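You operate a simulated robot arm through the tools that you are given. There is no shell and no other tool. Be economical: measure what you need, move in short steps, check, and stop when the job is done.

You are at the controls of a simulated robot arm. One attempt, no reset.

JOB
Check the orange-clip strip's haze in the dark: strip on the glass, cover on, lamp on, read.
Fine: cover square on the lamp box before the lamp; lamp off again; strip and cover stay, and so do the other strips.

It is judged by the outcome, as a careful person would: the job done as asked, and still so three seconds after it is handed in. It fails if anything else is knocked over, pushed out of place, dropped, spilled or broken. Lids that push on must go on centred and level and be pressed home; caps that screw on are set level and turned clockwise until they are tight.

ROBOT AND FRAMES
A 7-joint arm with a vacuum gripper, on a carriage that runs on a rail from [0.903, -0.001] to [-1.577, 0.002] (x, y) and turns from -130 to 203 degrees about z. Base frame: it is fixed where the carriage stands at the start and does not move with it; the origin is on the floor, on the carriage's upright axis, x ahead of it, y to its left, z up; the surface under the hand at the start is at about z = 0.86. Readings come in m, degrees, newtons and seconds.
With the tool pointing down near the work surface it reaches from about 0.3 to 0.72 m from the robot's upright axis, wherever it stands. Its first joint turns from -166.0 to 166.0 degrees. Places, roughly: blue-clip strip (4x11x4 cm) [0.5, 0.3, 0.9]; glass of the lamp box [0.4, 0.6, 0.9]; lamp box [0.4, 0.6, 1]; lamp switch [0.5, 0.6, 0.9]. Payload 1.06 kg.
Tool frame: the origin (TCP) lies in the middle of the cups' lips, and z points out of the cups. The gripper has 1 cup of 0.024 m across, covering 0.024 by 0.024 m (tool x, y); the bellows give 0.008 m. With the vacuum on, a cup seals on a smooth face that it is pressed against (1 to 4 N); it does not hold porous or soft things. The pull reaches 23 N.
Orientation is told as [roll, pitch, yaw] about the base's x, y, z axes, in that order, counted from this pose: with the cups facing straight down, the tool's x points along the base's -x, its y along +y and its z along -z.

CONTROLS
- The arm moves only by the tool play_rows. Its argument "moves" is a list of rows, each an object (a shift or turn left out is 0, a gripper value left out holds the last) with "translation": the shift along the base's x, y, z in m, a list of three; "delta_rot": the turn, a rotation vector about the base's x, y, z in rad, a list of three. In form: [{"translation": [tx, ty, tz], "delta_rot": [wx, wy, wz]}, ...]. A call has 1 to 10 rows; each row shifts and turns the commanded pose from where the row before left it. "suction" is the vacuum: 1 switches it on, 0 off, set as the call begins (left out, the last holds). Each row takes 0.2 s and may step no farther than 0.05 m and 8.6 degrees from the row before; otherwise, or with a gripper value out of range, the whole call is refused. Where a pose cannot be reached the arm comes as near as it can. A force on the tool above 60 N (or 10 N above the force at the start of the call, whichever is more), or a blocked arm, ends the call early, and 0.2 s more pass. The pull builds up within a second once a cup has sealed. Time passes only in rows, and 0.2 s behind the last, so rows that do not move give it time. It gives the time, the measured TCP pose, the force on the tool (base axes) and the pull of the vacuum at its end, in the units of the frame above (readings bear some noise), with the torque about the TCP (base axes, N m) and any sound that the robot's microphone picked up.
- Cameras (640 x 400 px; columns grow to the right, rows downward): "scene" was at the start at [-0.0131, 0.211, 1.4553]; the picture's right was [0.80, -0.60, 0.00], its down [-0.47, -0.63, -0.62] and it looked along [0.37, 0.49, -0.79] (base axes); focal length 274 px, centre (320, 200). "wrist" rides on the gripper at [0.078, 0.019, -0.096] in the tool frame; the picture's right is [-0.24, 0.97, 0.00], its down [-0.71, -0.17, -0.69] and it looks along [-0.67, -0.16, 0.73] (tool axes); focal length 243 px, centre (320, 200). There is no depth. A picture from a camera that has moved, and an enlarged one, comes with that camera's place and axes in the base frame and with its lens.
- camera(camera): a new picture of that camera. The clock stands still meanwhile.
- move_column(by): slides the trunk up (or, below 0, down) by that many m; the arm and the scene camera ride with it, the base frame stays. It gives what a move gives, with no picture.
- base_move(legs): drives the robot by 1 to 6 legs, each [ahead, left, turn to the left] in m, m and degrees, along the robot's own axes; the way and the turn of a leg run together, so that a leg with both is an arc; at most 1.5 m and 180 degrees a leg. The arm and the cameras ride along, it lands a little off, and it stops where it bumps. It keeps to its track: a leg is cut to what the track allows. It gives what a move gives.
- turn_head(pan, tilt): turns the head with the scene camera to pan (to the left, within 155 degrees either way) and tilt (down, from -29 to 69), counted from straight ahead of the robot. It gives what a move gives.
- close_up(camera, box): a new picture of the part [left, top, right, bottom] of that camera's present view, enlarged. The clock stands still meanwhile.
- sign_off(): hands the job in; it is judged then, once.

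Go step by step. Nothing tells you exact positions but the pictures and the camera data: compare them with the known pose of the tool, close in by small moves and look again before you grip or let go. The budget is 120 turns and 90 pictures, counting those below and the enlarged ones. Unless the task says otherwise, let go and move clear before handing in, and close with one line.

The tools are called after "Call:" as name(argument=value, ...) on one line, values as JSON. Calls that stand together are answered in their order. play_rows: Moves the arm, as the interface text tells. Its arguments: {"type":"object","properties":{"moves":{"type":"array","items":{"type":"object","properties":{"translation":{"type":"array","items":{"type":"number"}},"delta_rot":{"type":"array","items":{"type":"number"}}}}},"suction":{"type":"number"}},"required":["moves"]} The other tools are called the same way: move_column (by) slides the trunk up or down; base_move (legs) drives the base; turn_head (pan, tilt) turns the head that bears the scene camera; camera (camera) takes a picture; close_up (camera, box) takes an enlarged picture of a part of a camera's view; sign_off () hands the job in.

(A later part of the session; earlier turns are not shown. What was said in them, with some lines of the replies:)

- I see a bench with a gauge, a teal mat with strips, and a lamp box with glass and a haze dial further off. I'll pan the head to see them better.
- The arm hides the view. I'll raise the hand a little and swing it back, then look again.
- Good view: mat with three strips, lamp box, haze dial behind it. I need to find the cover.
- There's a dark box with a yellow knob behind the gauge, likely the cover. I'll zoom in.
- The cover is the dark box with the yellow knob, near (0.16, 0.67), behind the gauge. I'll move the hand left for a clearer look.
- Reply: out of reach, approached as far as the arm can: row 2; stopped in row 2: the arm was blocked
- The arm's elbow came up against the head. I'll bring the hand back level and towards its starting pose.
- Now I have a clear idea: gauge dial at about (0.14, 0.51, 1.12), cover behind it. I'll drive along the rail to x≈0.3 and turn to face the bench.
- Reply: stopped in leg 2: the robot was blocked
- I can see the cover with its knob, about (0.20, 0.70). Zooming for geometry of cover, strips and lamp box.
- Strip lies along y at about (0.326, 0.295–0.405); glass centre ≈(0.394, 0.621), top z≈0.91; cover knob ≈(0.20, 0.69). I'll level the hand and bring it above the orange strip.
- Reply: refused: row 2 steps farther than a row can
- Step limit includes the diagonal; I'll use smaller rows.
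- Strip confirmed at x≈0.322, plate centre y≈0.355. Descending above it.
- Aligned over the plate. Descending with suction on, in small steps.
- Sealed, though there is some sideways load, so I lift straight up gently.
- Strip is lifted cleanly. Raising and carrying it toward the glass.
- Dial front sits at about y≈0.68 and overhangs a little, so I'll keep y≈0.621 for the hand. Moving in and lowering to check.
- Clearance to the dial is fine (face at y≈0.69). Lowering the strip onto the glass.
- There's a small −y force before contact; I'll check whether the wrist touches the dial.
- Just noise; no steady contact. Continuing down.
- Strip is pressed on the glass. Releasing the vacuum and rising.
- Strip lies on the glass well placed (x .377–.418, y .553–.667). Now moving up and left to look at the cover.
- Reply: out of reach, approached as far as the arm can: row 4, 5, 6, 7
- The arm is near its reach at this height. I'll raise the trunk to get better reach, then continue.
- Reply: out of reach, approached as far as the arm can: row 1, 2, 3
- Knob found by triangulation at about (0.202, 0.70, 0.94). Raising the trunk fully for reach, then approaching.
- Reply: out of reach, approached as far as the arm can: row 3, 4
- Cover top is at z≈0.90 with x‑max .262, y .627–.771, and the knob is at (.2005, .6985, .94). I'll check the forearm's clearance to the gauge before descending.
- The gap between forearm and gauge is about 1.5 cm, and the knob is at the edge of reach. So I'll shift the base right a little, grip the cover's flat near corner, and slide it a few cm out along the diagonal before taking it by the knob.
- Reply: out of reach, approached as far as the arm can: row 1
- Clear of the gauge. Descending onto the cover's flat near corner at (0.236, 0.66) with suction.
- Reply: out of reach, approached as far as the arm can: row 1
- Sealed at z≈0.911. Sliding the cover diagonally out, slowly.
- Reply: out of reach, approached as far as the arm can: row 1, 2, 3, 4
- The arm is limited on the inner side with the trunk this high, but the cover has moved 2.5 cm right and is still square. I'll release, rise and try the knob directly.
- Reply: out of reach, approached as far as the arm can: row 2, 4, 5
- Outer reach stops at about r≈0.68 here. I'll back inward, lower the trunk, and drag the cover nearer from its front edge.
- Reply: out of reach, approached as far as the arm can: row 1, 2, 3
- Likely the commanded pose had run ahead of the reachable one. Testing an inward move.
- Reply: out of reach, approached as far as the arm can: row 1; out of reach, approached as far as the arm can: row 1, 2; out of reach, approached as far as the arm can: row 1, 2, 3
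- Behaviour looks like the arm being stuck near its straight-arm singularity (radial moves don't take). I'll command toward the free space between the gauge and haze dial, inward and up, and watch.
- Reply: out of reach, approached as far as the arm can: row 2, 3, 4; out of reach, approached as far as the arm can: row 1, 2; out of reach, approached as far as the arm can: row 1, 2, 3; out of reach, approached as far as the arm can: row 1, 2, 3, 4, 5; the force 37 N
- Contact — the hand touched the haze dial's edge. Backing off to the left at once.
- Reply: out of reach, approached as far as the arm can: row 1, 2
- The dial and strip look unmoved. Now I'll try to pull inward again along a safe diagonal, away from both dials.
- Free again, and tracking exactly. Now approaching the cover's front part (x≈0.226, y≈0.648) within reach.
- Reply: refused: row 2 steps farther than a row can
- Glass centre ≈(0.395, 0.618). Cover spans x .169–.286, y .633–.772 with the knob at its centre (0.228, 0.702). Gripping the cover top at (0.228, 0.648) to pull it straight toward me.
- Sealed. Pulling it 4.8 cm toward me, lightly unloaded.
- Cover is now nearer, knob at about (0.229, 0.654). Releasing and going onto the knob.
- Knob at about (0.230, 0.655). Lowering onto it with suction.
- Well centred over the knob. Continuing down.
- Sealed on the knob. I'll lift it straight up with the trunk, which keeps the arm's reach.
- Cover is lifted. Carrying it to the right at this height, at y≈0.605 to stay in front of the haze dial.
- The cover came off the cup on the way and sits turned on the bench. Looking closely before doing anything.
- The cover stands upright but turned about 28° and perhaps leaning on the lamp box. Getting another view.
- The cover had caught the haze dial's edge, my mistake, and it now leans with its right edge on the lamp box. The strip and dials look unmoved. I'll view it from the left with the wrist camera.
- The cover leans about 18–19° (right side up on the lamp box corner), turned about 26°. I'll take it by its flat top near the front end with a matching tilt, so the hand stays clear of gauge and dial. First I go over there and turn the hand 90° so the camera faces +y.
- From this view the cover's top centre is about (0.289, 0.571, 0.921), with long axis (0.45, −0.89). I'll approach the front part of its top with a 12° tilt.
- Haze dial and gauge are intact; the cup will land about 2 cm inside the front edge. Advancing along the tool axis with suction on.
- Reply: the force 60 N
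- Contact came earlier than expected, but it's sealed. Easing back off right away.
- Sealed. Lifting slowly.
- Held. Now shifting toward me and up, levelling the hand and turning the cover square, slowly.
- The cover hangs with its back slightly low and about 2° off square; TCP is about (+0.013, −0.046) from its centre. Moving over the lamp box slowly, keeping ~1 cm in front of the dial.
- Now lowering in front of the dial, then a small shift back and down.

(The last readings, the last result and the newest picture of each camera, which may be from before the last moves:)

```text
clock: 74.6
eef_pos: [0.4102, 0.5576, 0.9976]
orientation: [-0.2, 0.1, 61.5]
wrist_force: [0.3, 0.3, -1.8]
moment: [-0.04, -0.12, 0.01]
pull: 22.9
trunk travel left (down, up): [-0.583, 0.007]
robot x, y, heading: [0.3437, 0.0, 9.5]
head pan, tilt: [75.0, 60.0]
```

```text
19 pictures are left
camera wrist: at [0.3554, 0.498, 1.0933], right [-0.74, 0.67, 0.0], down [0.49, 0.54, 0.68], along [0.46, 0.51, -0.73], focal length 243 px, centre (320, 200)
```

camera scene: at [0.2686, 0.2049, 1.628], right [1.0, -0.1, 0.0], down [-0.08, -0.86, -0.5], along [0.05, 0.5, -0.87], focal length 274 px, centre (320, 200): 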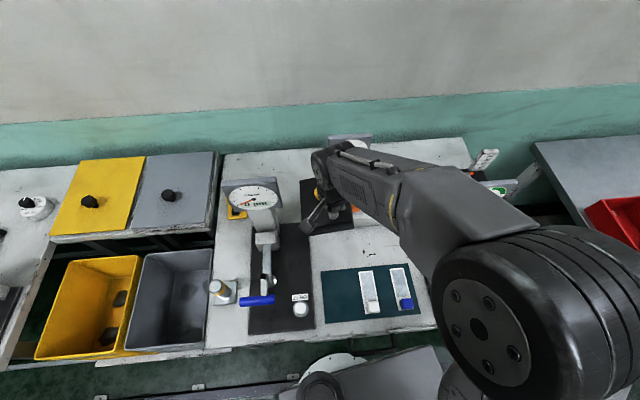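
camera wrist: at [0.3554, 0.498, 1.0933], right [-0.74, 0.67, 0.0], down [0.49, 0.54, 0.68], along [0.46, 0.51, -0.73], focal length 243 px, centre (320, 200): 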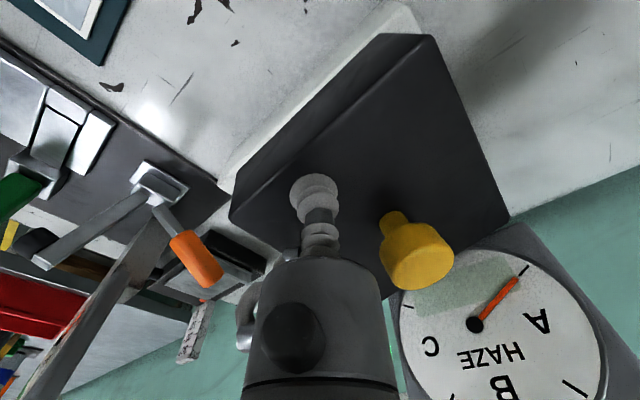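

Top is now below the dial's lower edge. Shifting back 13 mm and lowering further.

Call:
play_rows(moves=[{"translation": [0, 0, -0.007]}, {"translation": [-0.002, 0.006, 0]}, {"translation": [-0.001, 0.007, 0]}, {"translation": [0, 0, -0.006]}, {"translation": [0, 0, -0.004]}])

Call:
play_rows(moves=[{"translation": [0, 0, -0.003]}, {"translation": [0, 0, -0.003]}])

Call:
camera(camera="wrist")

```text
clock: 75.8
eef_pos: [0.4068, 0.5712, 0.9825]
orientation: [-0.1, 0.0, 61.5]
wrist_force: [2.6, -6.8, 4.1]
moment: [0.08, 0.07, 0.08]
pull: 23.0
trunk travel left (down, up): [-0.583, 0.007]
robot x, y, heading: [0.3457, 0.0019, 9.3]
head pan, tilt: [75.0, 60.0]
```

```text
clock: 76.4
eef_pos: [0.4085, 0.5712, 0.9759]
orientation: [0.0, 0.1, 61.6]
wrist_force: [1.4, -5.8, 4.1]
moment: [0.04, 0.15, 0.09]
pull: 23.2
trunk travel left (down, up): [-0.583, 0.007]
robot x, y, heading: [0.3426, -0.0011, 9.5]
head pan, tilt: [75.0, 60.0]
```

```text
18 pictures are left
camera wrist: at [0.3527, 0.5115, 1.0707], right [-0.74, 0.67, 0.0], down [0.49, 0.54, 0.68], along [0.46, 0.51, -0.73], focal length 243 px, centre (320, 200)
```

wrist: 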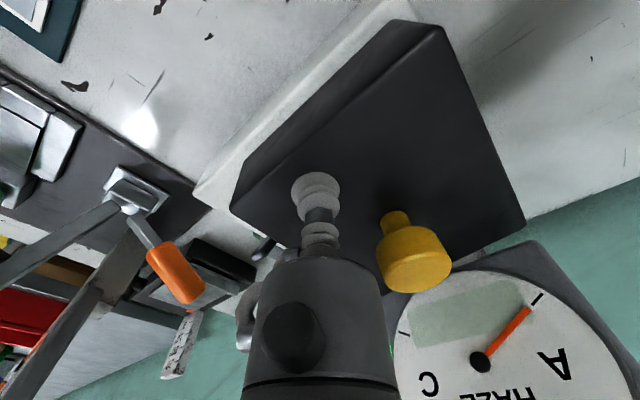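

The cover's back seems to press slightly on something (−6 N). Easing 5 mm toward me, then lowering.

Call:
play_rows(moves=[{"translation": [0, -0.002, 0.003]}, {"translation": [0.002, -0.003, 0]}, {"translation": [0, 0, 0]}])

Call:
play_rows(moves=[{"translation": [0, 0, -0.004]}, {"translation": [0, 0, -0.004]}, {"translation": [0, 0, -0.003]}])

```text
clock: 77.2
eef_pos: [0.409, 0.5673, 0.9784]
orientation: [0.0, 0.0, 61.5]
wrist_force: [0.1, 0.3, -0.4]
moment: [0.06, 0.01, 0.02]
pull: 22.8
trunk travel left (down, up): [-0.583, 0.007]
robot x, y, heading: [0.3466, -0.0036, 9.4]
head pan, tilt: [75.0, 60.0]
```

```text
clock: 78.0
eef_pos: [0.4107, 0.5653, 0.968]
orientation: [-0.1, -0.1, 61.4]
wrist_force: [1.9, -0.4, 6.5]
moment: [-0.03, 0.26, 0.04]
pull: 23.2
trunk travel left (down, up): [-0.583, 0.007]
robot x, y, heading: [0.3457, 0.0013, 9.4]
head pan, tilt: [75.0, 60.0]
```

Call:
camera(camera="wrist")

Call:
play_rows(moves=[{"translation": [0, 0, -0.002]}, {"translation": [0, 0, 0]}])

```text
17 pictures are left
camera wrist: at [0.3552, 0.5054, 1.0623], right [-0.74, 0.67, 0.0], down [0.49, 0.54, 0.68], along [0.46, 0.51, -0.73], focal length 243 px, centre (320, 200)
```

wrist: 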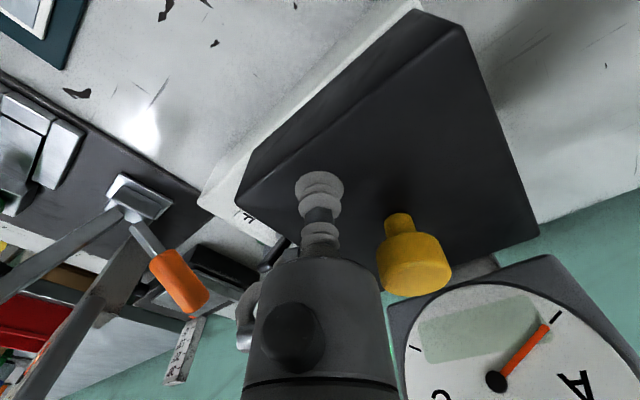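

```text
clock: 78.6
eef_pos: [0.4113, 0.565, 0.9661]
orientation: [0.0, 0.0, 61.4]
wrist_force: [2.2, -1.1, 18.2]
moment: [0.01, 0.19, -0.03]
pull: 22.7
trunk travel left (down, up): [-0.583, 0.007]
robot x, y, heading: [0.3453, -0.0006, 9.5]
head pan, tilt: [75.0, 60.0]
```

Cover sits flat, centred (≈0.394, 0.617), and parallel to the box edge within about half a degree. Releasing.

Call:
play_rows(moves=[{"translation": [0, 0, 0.002]}, {"translation": [0, 0, 0]}, {"translation": [0, 0, 0]}, {"translation": [0, 0, 0]}, {"translation": [0, 0, 0]}], suction=0)

Call:
play_rows(moves=[{"translation": [0, 0, 0.006]}, {"translation": [0, -0.005, 0.03]}, {"translation": [0, -0.02, 0.04]}, {"translation": [0, -0.02, 0.04]}, {"translation": [0, -0.02, 0.04]}])

Call:
camera(camera="wrist")

```text
clock: 79.8
eef_pos: [0.4105, 0.5659, 0.9678]
orientation: [-0.1, 0.1, 61.6]
wrist_force: [0.2, -1.0, 2.7]
moment: [0.04, -0.01, 0.01]
pull: 0.1
trunk travel left (down, up): [-0.583, 0.007]
robot x, y, heading: [0.3448, 0.0023, 9.3]
head pan, tilt: [75.0, 60.0]
```

```text
clock: 81.0
eef_pos: [0.4086, 0.4995, 1.1255]
orientation: [-0.1, 0.1, 61.5]
wrist_force: [-0.5, 0.6, 0.9]
moment: [-0.02, 0.02, 0.03]
pull: 0.0
trunk travel left (down, up): [-0.583, 0.007]
robot x, y, heading: [0.341, -0.0012, 9.2]
head pan, tilt: [75.0, 60.0]
```

```text
16 pictures are left
camera wrist: at [0.3533, 0.4398, 1.2207], right [-0.74, 0.67, 0.0], down [0.49, 0.54, 0.68], along [0.46, 0.51, -0.73], focal length 243 px, centre (320, 200)
```

wrist: 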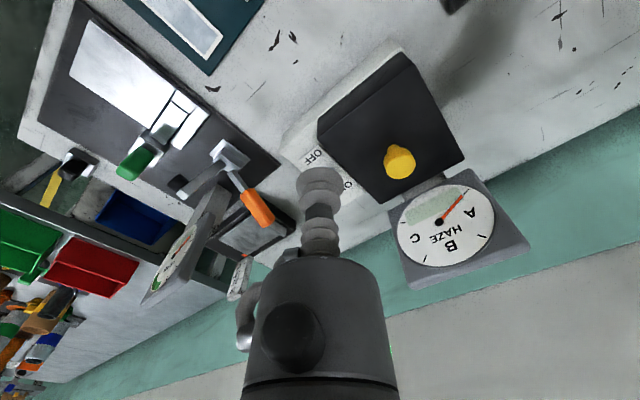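

Call:
close_up(camera="wrist", box=[270, 20, 530, 220])

```text
2.00 times, centred on (400, 120) of wrist
camera zoom: at [0.3533, 0.4398, 1.2207], right [-0.74, 0.67, 0.0], down [0.49, 0.54, 0.68], along [0.46, 0.51, -0.73], focal length 485 px, centre (160, 360)
```

zoom: 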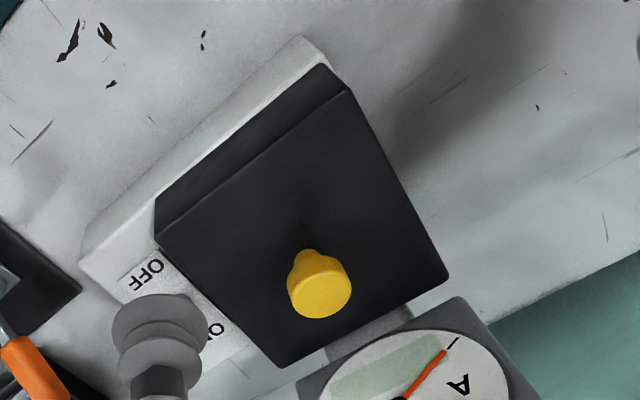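

Cover is seated square. Next the switch: lever base ≈(0.501, 0.618), tip leaning to OFF (−y). I'll turn the hand back to 90° and hover in front of the lever.

Call:
play_rows(moves=[{"translation": [0.03, 0, 0], "delta_rot": [0, 0, 0.125]}, {"translation": [0.03, 0, 0], "delta_rot": [0, 0, 0.125]}, {"translation": [0.034, 0.02, -0.02], "delta_rot": [0, 0, 0.125]}, {"translation": [0, 0.02, -0.04], "delta_rot": [0, 0, 0.122]}, {"translation": [0, 0.01, -0.04]}, {"translation": [0, 0, -0.03]}])

Call:
camera(camera="wrist")

```text
clock: 82.4
eef_pos: [0.5031, 0.5487, 0.9938]
orientation: [-0.1, 0.2, 90.0]
wrist_force: [-0.3, 0.1, -0.6]
moment: [0.04, -0.01, 0.0]
pull: 0.1
trunk travel left (down, up): [-0.583, 0.007]
robot x, y, heading: [0.346, 0.0016, 9.5]
head pan, tilt: [75.0, 60.0]
```

```text
14 pictures are left
camera wrist: at [0.4824, 0.4704, 1.089], right [-0.97, 0.24, 0.0], down [0.17, 0.71, 0.68], along [0.16, 0.67, -0.73], focal length 243 px, centre (320, 200)
```

wrist: 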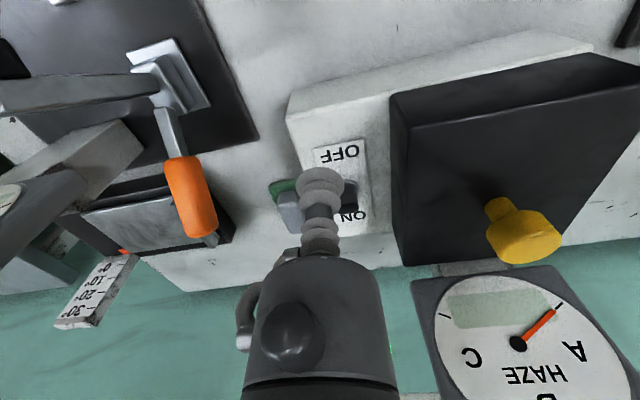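

Lowering beside the OFF side of the lever, then pushing toward ON in small steps.

Call:
play_rows(moves=[{"translation": [-0.007, 0, -0.025]}, {"translation": [0, 0, -0.025]}, {"translation": [0, 0, -0.01]}, {"translation": [0, 0.01, 0]}, {"translation": [0, 0.01, 0]}, {"translation": [0, 0.008, 0]}])

Call:
play_rows(moves=[{"translation": [0, 0.007, 0]}, {"translation": [0, 0.007, 0]}, {"translation": [0, 0.006, 0]}])

Call:
play_rows(moves=[{"translation": [0, 0.006, 0]}, {"translation": [0, 0.006, 0]}, {"translation": [0, 0.006, 0]}])

Call:
camera(camera="wrist")

```text
clock: 83.8
eef_pos: [0.4967, 0.5786, 0.9334]
orientation: [-0.1, 0.1, 89.9]
wrist_force: [-0.1, 0.5, 0.3]
moment: [-0.01, -0.01, 0.0]
pull: 0.0
trunk travel left (down, up): [-0.583, 0.007]
robot x, y, heading: [0.3476, 0.003, 9.3]
head pan, tilt: [75.0, 60.0]
```

```text
clock: 84.6
eef_pos: [0.4957, 0.5992, 0.9329]
orientation: [-0.1, 0.1, 90.0]
wrist_force: [-0.3, -1.6, 0.5]
moment: [0.0, 0.01, 0.0]
pull: 0.0
trunk travel left (down, up): [-0.583, 0.007]
robot x, y, heading: [0.3452, -0.0002, 9.6]
head pan, tilt: [75.0, 60.0]
```

```text
clock: 85.3
eef_pos: [0.4971, 0.6041, 0.9293]
orientation: [0.1, 1.6, 89.8]
wrist_force: [-3.0, -26.0, 5.9]
moment: [0.21, -0.07, 0.05]
pull: 0.0
trunk travel left (down, up): [-0.583, 0.007]
robot x, y, heading: [0.3432, 0.0013, 9.6]
head pan, tilt: [75.0, 60.0]
stopped in row 3: the force on the tool passed its limit at 66 N (the readings are from after the stop); the commanded pose is now the measured one
```

```text
13 pictures are left
camera wrist: at [0.4765, 0.5285, 1.0261], right [-0.97, 0.24, -0.01], down [0.17, 0.73, 0.66], along [0.16, 0.64, -0.75], focal length 243 px, centre (320, 200)
```

wrist: 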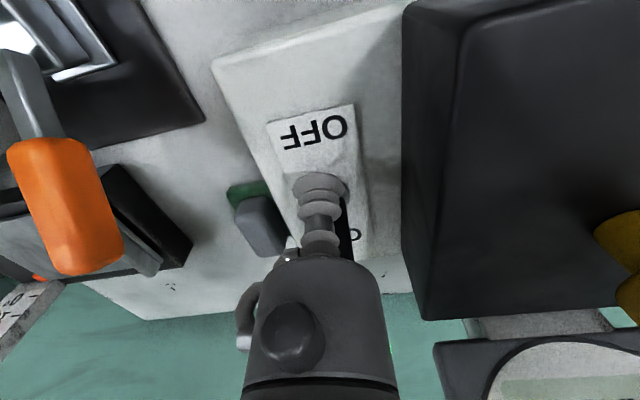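

Too low and too stiff — the cup met the lever's base. Backing off and looking at the lever from a little higher.

Call:
play_rows(moves=[{"translation": [0, -0.01, 0], "delta_rot": [0, -0.026, 0]}, {"translation": [0, -0.015, 0.01]}, {"translation": [0, -0.02, 0.04]}, {"translation": [0.03, -0.03, 0.02]}])

Call:
close_up(camera="wrist", box=[240, 80, 640, 330])

```text
clock: 86.3
eef_pos: [0.5272, 0.5341, 0.9992]
orientation: [-1.5, 1.4, 89.9]
wrist_force: [-0.7, 0.3, 0.6]
moment: [0.03, 0.01, 0.0]
pull: 0.0
trunk travel left (down, up): [-0.583, 0.007]
robot x, y, heading: [0.346, -0.0017, 9.1]
head pan, tilt: [75.0, 60.0]
```

```text
1.60 times, centred on (440, 205) of wrist
camera zoom: at [0.5045, 0.4574, 1.0953], right [-0.97, 0.24, -0.03], down [0.16, 0.72, 0.67], along [0.18, 0.65, -0.74], focal length 388 px, centre (128, 192)
```

zoom: 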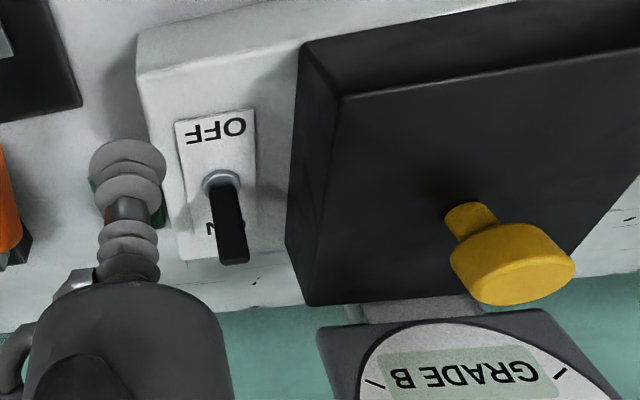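

The lever has gone to ON and the haze dial lights up "GRADE B". I'll read it fully.

Call:
play_rows(moves=[{"translation": [0, -0.01, 0.04], "delta_rot": [0.025, 0.026, 0]}, {"translation": [0, -0.01, 0.04]}, {"translation": [0, 0, 0]}])

Call:
camera(camera="wrist")

Call:
close_up(camera="wrist", box=[360, 160, 560, 300])

```text
clock: 87.2
eef_pos: [0.5279, 0.5137, 1.08]
orientation: [0.0, 0.0, 90.0]
wrist_force: [-0.2, -0.3, 0.0]
moment: [0.02, 0.0, 0.01]
pull: 0.0
trunk travel left (down, up): [-0.583, 0.007]
robot x, y, heading: [0.345, 0.0023, 9.3]
head pan, tilt: [75.0, 60.0]
```

```text
11 pictures are left
camera wrist: at [0.5075, 0.4348, 1.1752], right [-0.97, 0.24, 0.0], down [0.17, 0.71, 0.69], along [0.16, 0.67, -0.73], focal length 243 px, centre (320, 200)
```

wrist: 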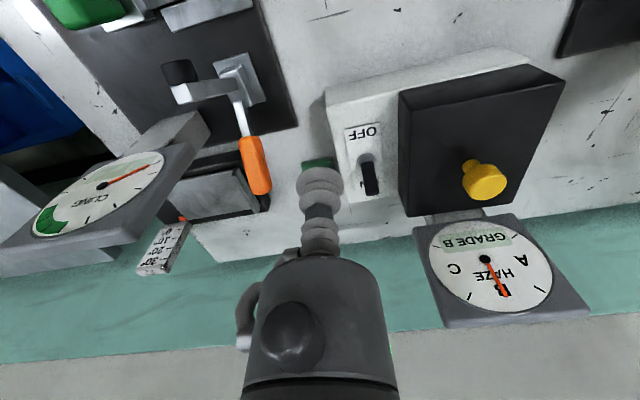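

```text
2.86 times, centred on (460, 230) of wrist
camera zoom: at [0.5075, 0.4348, 1.1752], right [-0.97, 0.24, 0.0], down [0.17, 0.71, 0.69], along [0.16, 0.67, -0.73], focal length 693 px, centre (-80, 114)
```

zoom: 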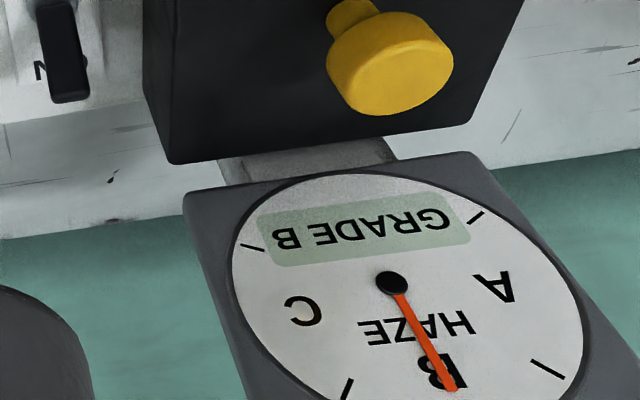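

Reading: GRADE B. To switch off I must push the lever back from behind (tip now ≈(0.49, 0.657, 0.944)), which needs more reach, so I'll shift the base right with the hand first moved left and up.

Call:
play_rows(moves=[{"translation": [-0.03, 0, 0.03]}, {"translation": [-0.045, 0, 0.01]}, {"translation": [-0.045, 0, 0]}])

Call:
base_move(legs=[[0.14, 0, 0]])

Call:
camera(camera="wrist")

```text
clock: 88.0
eef_pos: [0.4036, 0.5158, 1.1208]
orientation: [0.0, 0.0, 89.9]
wrist_force: [0.5, 0.1, 1.2]
moment: [-0.03, 0.0, 0.02]
pull: 0.0
trunk travel left (down, up): [-0.583, 0.007]
robot x, y, heading: [0.3442, 0.001, 9.6]
head pan, tilt: [75.0, 60.0]
```

```text
clock: 89.3
eef_pos: [0.542, 0.5148, 1.1214]
orientation: [0.0, 0.0, 89.9]
wrist_force: [-0.7, 0.1, 0.0]
moment: [0.0, -0.02, 0.0]
pull: 0.1
trunk travel left (down, up): [-0.583, 0.007]
robot x, y, heading: [0.4815, 0.0018, 9.6]
head pan, tilt: [75.0, 60.0]
```

```text
9 pictures are left
camera wrist: at [0.5219, 0.4366, 1.2152], right [-0.97, 0.24, 0.0], down [0.17, 0.71, 0.69], along [0.16, 0.67, -0.73], focal length 243 px, centre (320, 200)
```

wrist: 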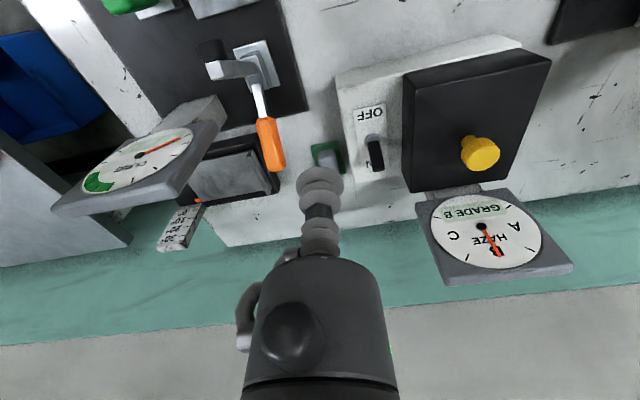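

Positioned. Now reaching over with a 12° forward lean to come behind the lever.

Call:
play_rows(moves=[{"translation": [-0.01, 0.035, -0.03], "delta_rot": [0.105, 0, 0]}, {"translation": [-0.01, 0.035, -0.03], "delta_rot": [0.105, 0, 0]}, {"translation": [-0.01, 0.035, -0.03]}, {"translation": [-0.005, 0.035, -0.03]}, {"translation": [0, 0.02, -0.015]}, {"translation": [0, 0.01, -0.01]}])

Call:
camera(camera="wrist")

```text
clock: 90.7
eef_pos: [0.5056, 0.6851, 0.9771]
orientation: [-0.1, -12.2, 89.9]
wrist_force: [-0.2, 0.6, 0.0]
moment: [0.04, 0.0, 0.01]
pull: 0.0
trunk travel left (down, up): [-0.583, 0.007]
robot x, y, heading: [0.4838, 0.0003, 9.8]
head pan, tilt: [75.0, 60.0]
```

```text
8 pictures are left
camera wrist: at [0.4866, 0.5885, 1.0518], right [-0.97, 0.23, 0.05], down [0.17, 0.55, 0.82], along [0.16, 0.8, -0.57], focal length 243 px, centre (320, 200)
```

wrist: 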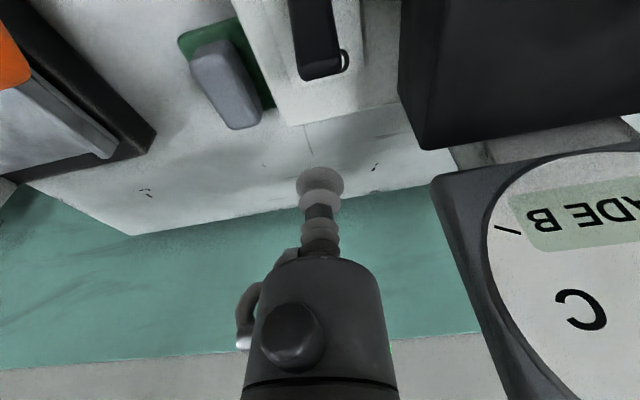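

The cup is behind the lever tip (≈(0.495, 0.647)). Lowering to just above the switch ring height and pushing toward OFF in small steps.

Call:
play_rows(moves=[{"translation": [-0.004, 0, -0.02]}, {"translation": [0, 0, -0.015]}, {"translation": [0, -0.006, 0]}, {"translation": [0, -0.006, 0]}, {"translation": [0, -0.006, 0]}])

Call:
play_rows(moves=[{"translation": [0, -0.006, 0]}, {"translation": [0, -0.005, 0]}, {"translation": [0, -0.005, 0]}])

Call:
play_rows(moves=[{"translation": [0, -0.004, 0]}, {"translation": [0, -0.004, 0]}])

Call:
camera(camera="wrist")

```text
clock: 91.9
eef_pos: [0.5038, 0.668, 0.941]
orientation: [0.1, -12.2, 89.9]
wrist_force: [-0.4, -0.3, 0.1]
moment: [-0.02, 0.02, -0.01]
pull: 0.1
trunk travel left (down, up): [-0.583, 0.007]
robot x, y, heading: [0.4828, 0.0015, 9.6]
head pan, tilt: [75.0, 60.0]
```

```text
clock: 92.7
eef_pos: [0.5025, 0.6522, 0.9391]
orientation: [0.0, -12.3, 89.9]
wrist_force: [0.5, 0.5, 0.9]
moment: [-0.02, -0.02, 0.02]
pull: 0.0
trunk travel left (down, up): [-0.583, 0.007]
robot x, y, heading: [0.4826, 0.0007, 9.6]
head pan, tilt: [75.0, 60.0]
```

```text
clock: 93.3
eef_pos: [0.5051, 0.6429, 0.9394]
orientation: [-0.1, -12.2, 89.9]
wrist_force: [7.1, 1.1, 1.3]
moment: [-0.04, 0.19, 0.08]
pull: 0.0
trunk travel left (down, up): [-0.583, 0.007]
robot x, y, heading: [0.4844, 0.0025, 9.5]
head pan, tilt: [75.0, 60.0]
```

```text
7 pictures are left
camera wrist: at [0.4842, 0.5467, 1.0161], right [-0.97, 0.23, 0.05], down [0.17, 0.55, 0.82], along [0.16, 0.8, -0.57], focal length 243 px, centre (320, 200)
```

wrist: 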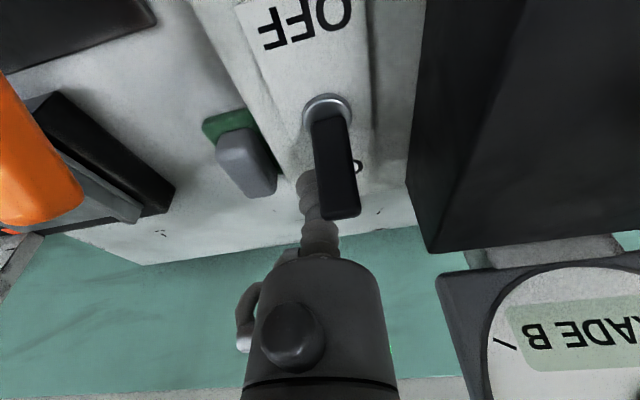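

The cup slid past on the right of the lever. Backing out, shifting 13 mm left with a slight rightward lean, then pushing again.

Call:
play_rows(moves=[{"translation": [0.003, 0.01, 0]}, {"translation": [0, 0.012, 0.01]}, {"translation": [0, 0.012, 0.01], "delta_rot": [0, 0.1, 0]}, {"translation": [-0.008, 0, 0]}, {"translation": [-0.008, 0, 0]}, {"translation": [0, 0, -0.01]}, {"translation": [0, 0, -0.008]}])

Call:
camera(camera="wrist")

```text
clock: 94.9
eef_pos: [0.4889, 0.676, 0.9425]
orientation: [5.9, -12.1, 88.8]
wrist_force: [0.7, -0.4, -0.4]
moment: [0.02, -0.03, -0.01]
pull: 0.1
trunk travel left (down, up): [-0.583, 0.007]
robot x, y, heading: [0.4844, -0.0027, 9.8]
head pan, tilt: [75.0, 60.0]
```

```text
6 pictures are left
camera wrist: at [0.4768, 0.5803, 1.0204], right [-0.96, 0.23, 0.15], down [0.25, 0.55, 0.8], along [0.1, 0.8, -0.59], focal length 243 px, centre (320, 200)
```

wrist: 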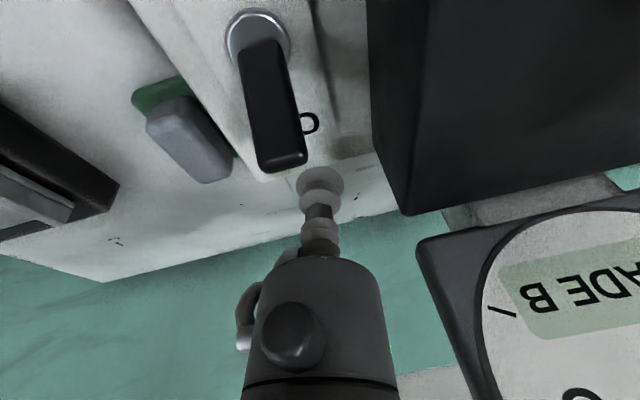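

Lever tip is at x≈0.497, so I shift 8 mm right and push.

Call:
play_rows(moves=[{"translation": [0.008, 0, 0]}, {"translation": [0, -0.006, 0]}, {"translation": [0, -0.006, 0]}, {"translation": [0, -0.005, 0]}])

Call:
play_rows(moves=[{"translation": [0, -0.005, 0]}, {"translation": [0, -0.005, 0]}, {"translation": [0, -0.004, 0]}])

```text
clock: 95.9
eef_pos: [0.4979, 0.6603, 0.9428]
orientation: [5.8, -12.1, 88.7]
wrist_force: [-0.1, -0.2, -1.3]
moment: [0.01, -0.02, 0.0]
pull: 0.1
trunk travel left (down, up): [-0.583, 0.007]
robot x, y, heading: [0.4842, -0.0047, 9.6]
head pan, tilt: [75.0, 60.0]
```

```text
clock: 96.7
eef_pos: [0.4974, 0.6468, 0.9431]
orientation: [5.8, -12.1, 88.7]
wrist_force: [-1.0, 1.4, 1.1]
moment: [-0.03, -0.04, -0.03]
pull: 0.1
trunk travel left (down, up): [-0.583, 0.007]
robot x, y, heading: [0.4805, -0.0024, 9.5]
head pan, tilt: [75.0, 60.0]
```

Light contact now. Continuing in small steps.

Call:
play_rows(moves=[{"translation": [0, -0.004, 0]}, {"translation": [0, -0.004, 0]}])

Call:
play_rows(moves=[{"translation": [0, -0.004, 0]}, {"translation": [0, -0.003, 0]}])

Call:
camera(camera="wrist")

```text
clock: 97.3
eef_pos: [0.4973, 0.6371, 0.9423]
orientation: [5.8, -12.0, 88.6]
wrist_force: [-0.1, -0.3, -0.6]
moment: [0.0, -0.01, 0.01]
pull: 0.1
trunk travel left (down, up): [-0.583, 0.007]
robot x, y, heading: [0.4789, -0.0006, 9.7]
head pan, tilt: [75.0, 60.0]
```

```text
clock: 97.9
eef_pos: [0.4984, 0.6303, 0.9431]
orientation: [6.0, -12.1, 88.7]
wrist_force: [-0.7, -0.5, 0.1]
moment: [0.02, -0.03, 0.01]
pull: 0.0
trunk travel left (down, up): [-0.583, 0.007]
robot x, y, heading: [0.4843, 0.0043, 9.7]
head pan, tilt: [75.0, 60.0]
```

```text
5 pictures are left
camera wrist: at [0.4861, 0.5341, 1.0208], right [-0.96, 0.23, 0.15], down [0.25, 0.55, 0.8], along [0.1, 0.8, -0.58], focal length 243 px, centre (320, 200)
```

wrist: 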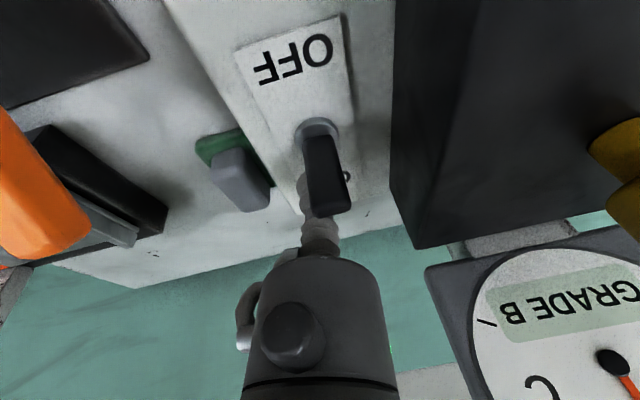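

The lever is being carried ahead of the cup, with the lamp still on. Continuing.

Call:
play_rows(moves=[{"translation": [0, -0.004, 0]}, {"translation": [0, -0.004, 0]}])

Call:
play_rows(moves=[{"translation": [0, -0.004, 0]}, {"translation": [0, -0.003, 0]}])

Call:
play_rows(moves=[{"translation": [0, -0.003, 0]}, {"translation": [0, -0.003, 0]}])

```text
clock: 98.5
eef_pos: [0.4987, 0.6235, 0.9423]
orientation: [5.9, -12.2, 88.8]
wrist_force: [0.7, 1.8, 1.2]
moment: [0.04, 0.01, 0.02]
pull: 0.0
trunk travel left (down, up): [-0.583, 0.007]
robot x, y, heading: [0.4841, -0.0024, 9.6]
head pan, tilt: [75.0, 60.0]
```

```text
clock: 99.1
eef_pos: [0.4991, 0.6222, 0.9446]
orientation: [5.9, -12.5, 88.4]
wrist_force: [2.9, 32.3, 6.8]
moment: [0.09, 0.05, -0.01]
pull: 0.0
trunk travel left (down, up): [-0.583, 0.007]
robot x, y, heading: [0.4848, 0.0026, 9.8]
head pan, tilt: [75.0, 60.0]
```

```text
clock: 99.7
eef_pos: [0.4984, 0.6191, 0.9486]
orientation: [5.9, -13.8, 88.3]
wrist_force: [-0.7, 12.9, 3.4]
moment: [-0.02, 0.01, -0.01]
pull: 0.1
trunk travel left (down, up): [-0.583, 0.007]
robot x, y, heading: [0.483, -0.001, 9.3]
head pan, tilt: [75.0, 60.0]
stopped in row 2: the force on the tool passed its limit at 62 N (the readings are from after the stop); the commanded pose is now the measured one
```

High force then release, as when it flipped before. Backing away and checking.

Call:
play_rows(moves=[{"translation": [0, 0.01, 0.01]}, {"translation": [0, 0.005, 0.03]}, {"translation": [0.01, -0.02, 0.04], "delta_rot": [-0.08, 0, 0]}, {"translation": [0.01, -0.04, 0.02], "delta_rot": [-0.08, -0.05, 0]}, {"translation": [0, -0.04, 0.02], "delta_rot": [-0.075, -0.05, 0]}])

Call:
camera(camera="wrist")

```text
clock: 100.9
eef_pos: [0.5182, 0.533, 1.0676]
orientation: [-0.1, -0.1, 89.0]
wrist_force: [0.3, -0.7, -0.2]
moment: [0.01, 0.04, 0.02]
pull: 0.0
trunk travel left (down, up): [-0.583, 0.007]
robot x, y, heading: [0.4822, 0.0006, 9.7]
head pan, tilt: [75.0, 60.0]
```

```text
4 pictures are left
camera wrist: at [0.4971, 0.4547, 1.1624], right [-0.97, 0.25, 0.0], down [0.18, 0.71, 0.68], along [0.17, 0.66, -0.73], focal length 243 px, centre (320, 200)
```

wrist: 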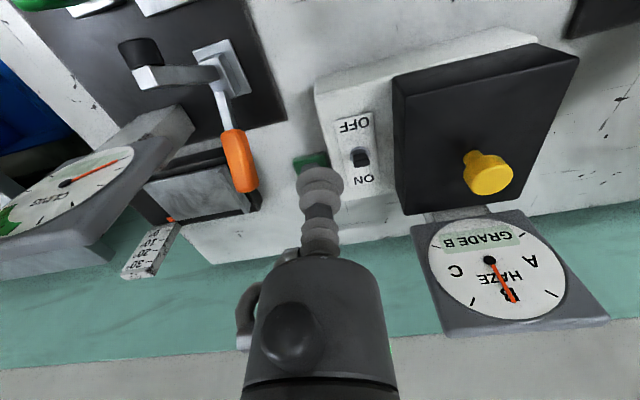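

Call:
play_rows(moves=[{"translation": [0, 0, 0]}, {"translation": [0, 0, 0]}, {"translation": [0, 0, 0]}, {"translation": [0, 0, 0]}, {"translation": [0, 0, 0]}])

Call:
close_up(camera="wrist", box=[310, 60, 590, 320])

```text
clock: 102.1
eef_pos: [0.5188, 0.5328, 1.0682]
orientation: [-0.1, 0.0, 89.0]
wrist_force: [0.3, -0.1, 0.0]
moment: [0.0, -0.03, 0.01]
pull: 0.1
trunk travel left (down, up): [-0.583, 0.007]
robot x, y, heading: [0.4797, 0.0004, 9.5]
head pan, tilt: [75.0, 60.0]
```

```text
1.54 times, centred on (450, 190) of wrist
camera zoom: at [0.4973, 0.4552, 1.1619], right [-0.97, 0.25, 0.0], down [0.18, 0.7, 0.69], along [0.17, 0.66, -0.73], focal length 373 px, centre (120, 215)
```

zoom: 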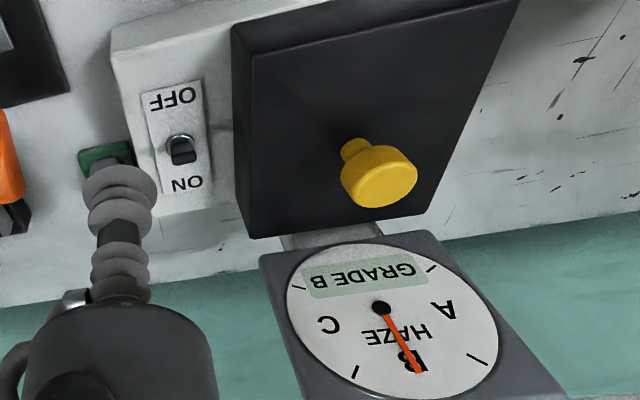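

Lever points to OFF again, the dial holds GRADE B, and the cover is still square. Moving the hand clear and taking one last look.

Call:
play_rows(moves=[{"translation": [0, -0.02, 0.04]}, {"translation": [0, -0.04, 0.02]}, {"translation": [0, -0.045, 0]}, {"translation": [0, -0.04, 0]}])

Call:
camera(camera="wrist")

Call:
camera(camera="scene")

```text
clock: 103.1
eef_pos: [0.5207, 0.3853, 1.1261]
orientation: [-0.1, 0.0, 89.0]
wrist_force: [0.7, -0.2, -0.4]
moment: [-0.01, 0.01, -0.02]
pull: 0.0
trunk travel left (down, up): [-0.583, 0.007]
robot x, y, heading: [0.4832, -0.0013, 9.9]
head pan, tilt: [75.0, 60.0]
```

```text
2 pictures are left
camera wrist: at [0.498, 0.3074, 1.2217], right [-0.97, 0.25, 0.0], down [0.18, 0.7, 0.69], along [0.17, 0.66, -0.73], focal length 243 px, centre (320, 200)
```

wrist: 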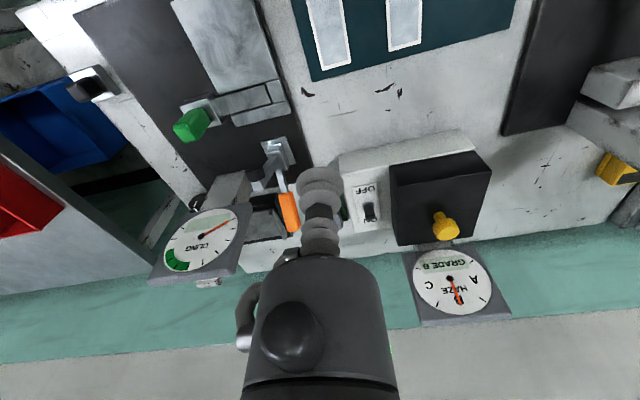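

```text
1 pictures are left
camera scene: at [0.4065, 0.2042, 1.6281], right [1.0, -0.09, 0.0], down [-0.08, -0.86, -0.5], along [0.05, 0.5, -0.87], focal length 274 px, centre (320, 200)
```

scene: 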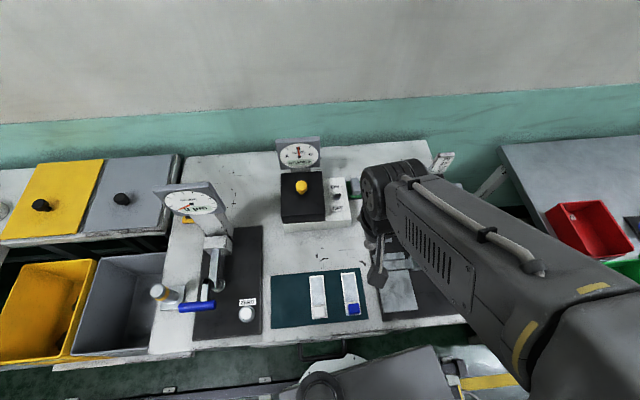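

One last close look at the switch from above.

Call:
close_up(camera="wrist", box=[325, 140, 505, 265])

```text
3.20 times, centred on (415, 202) of wrist
camera zoom: at [0.498, 0.3074, 1.2217], right [-0.97, 0.25, 0.0], down [0.18, 0.7, 0.69], along [0.17, 0.66, -0.73], focal length 776 px, centre (16, 192)
```

zoom: 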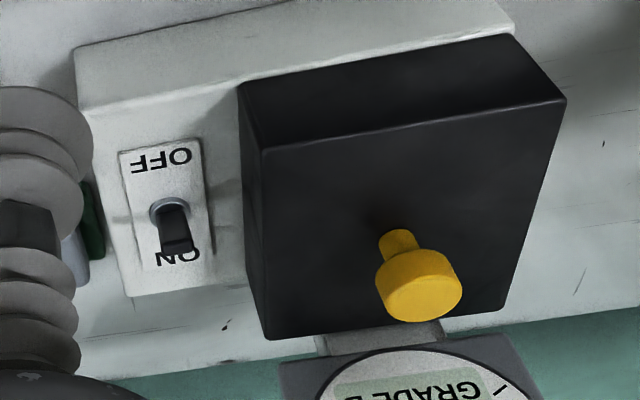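

The lever is back at its original OFF tilt, tip ≈(0.604, 0.958), the same as at the start. The cover is square, the strip is under it, and the other two strips are untouched. Handing in.

Call:
sign_off()

```text
The job is handed in.
```

The orange-clip strip reads **GRADE B** in the dark; the lamp is off again, and the strip and cover are still on the lamp box, with the other two strips untouched. On the way over, the cover caught the haze dial's edge and dropped onto the bench. I set it square on the box before switching the lamp on. In the pictures the dial, gauge and strips look unmoved, and the dial still shows GRADE B.
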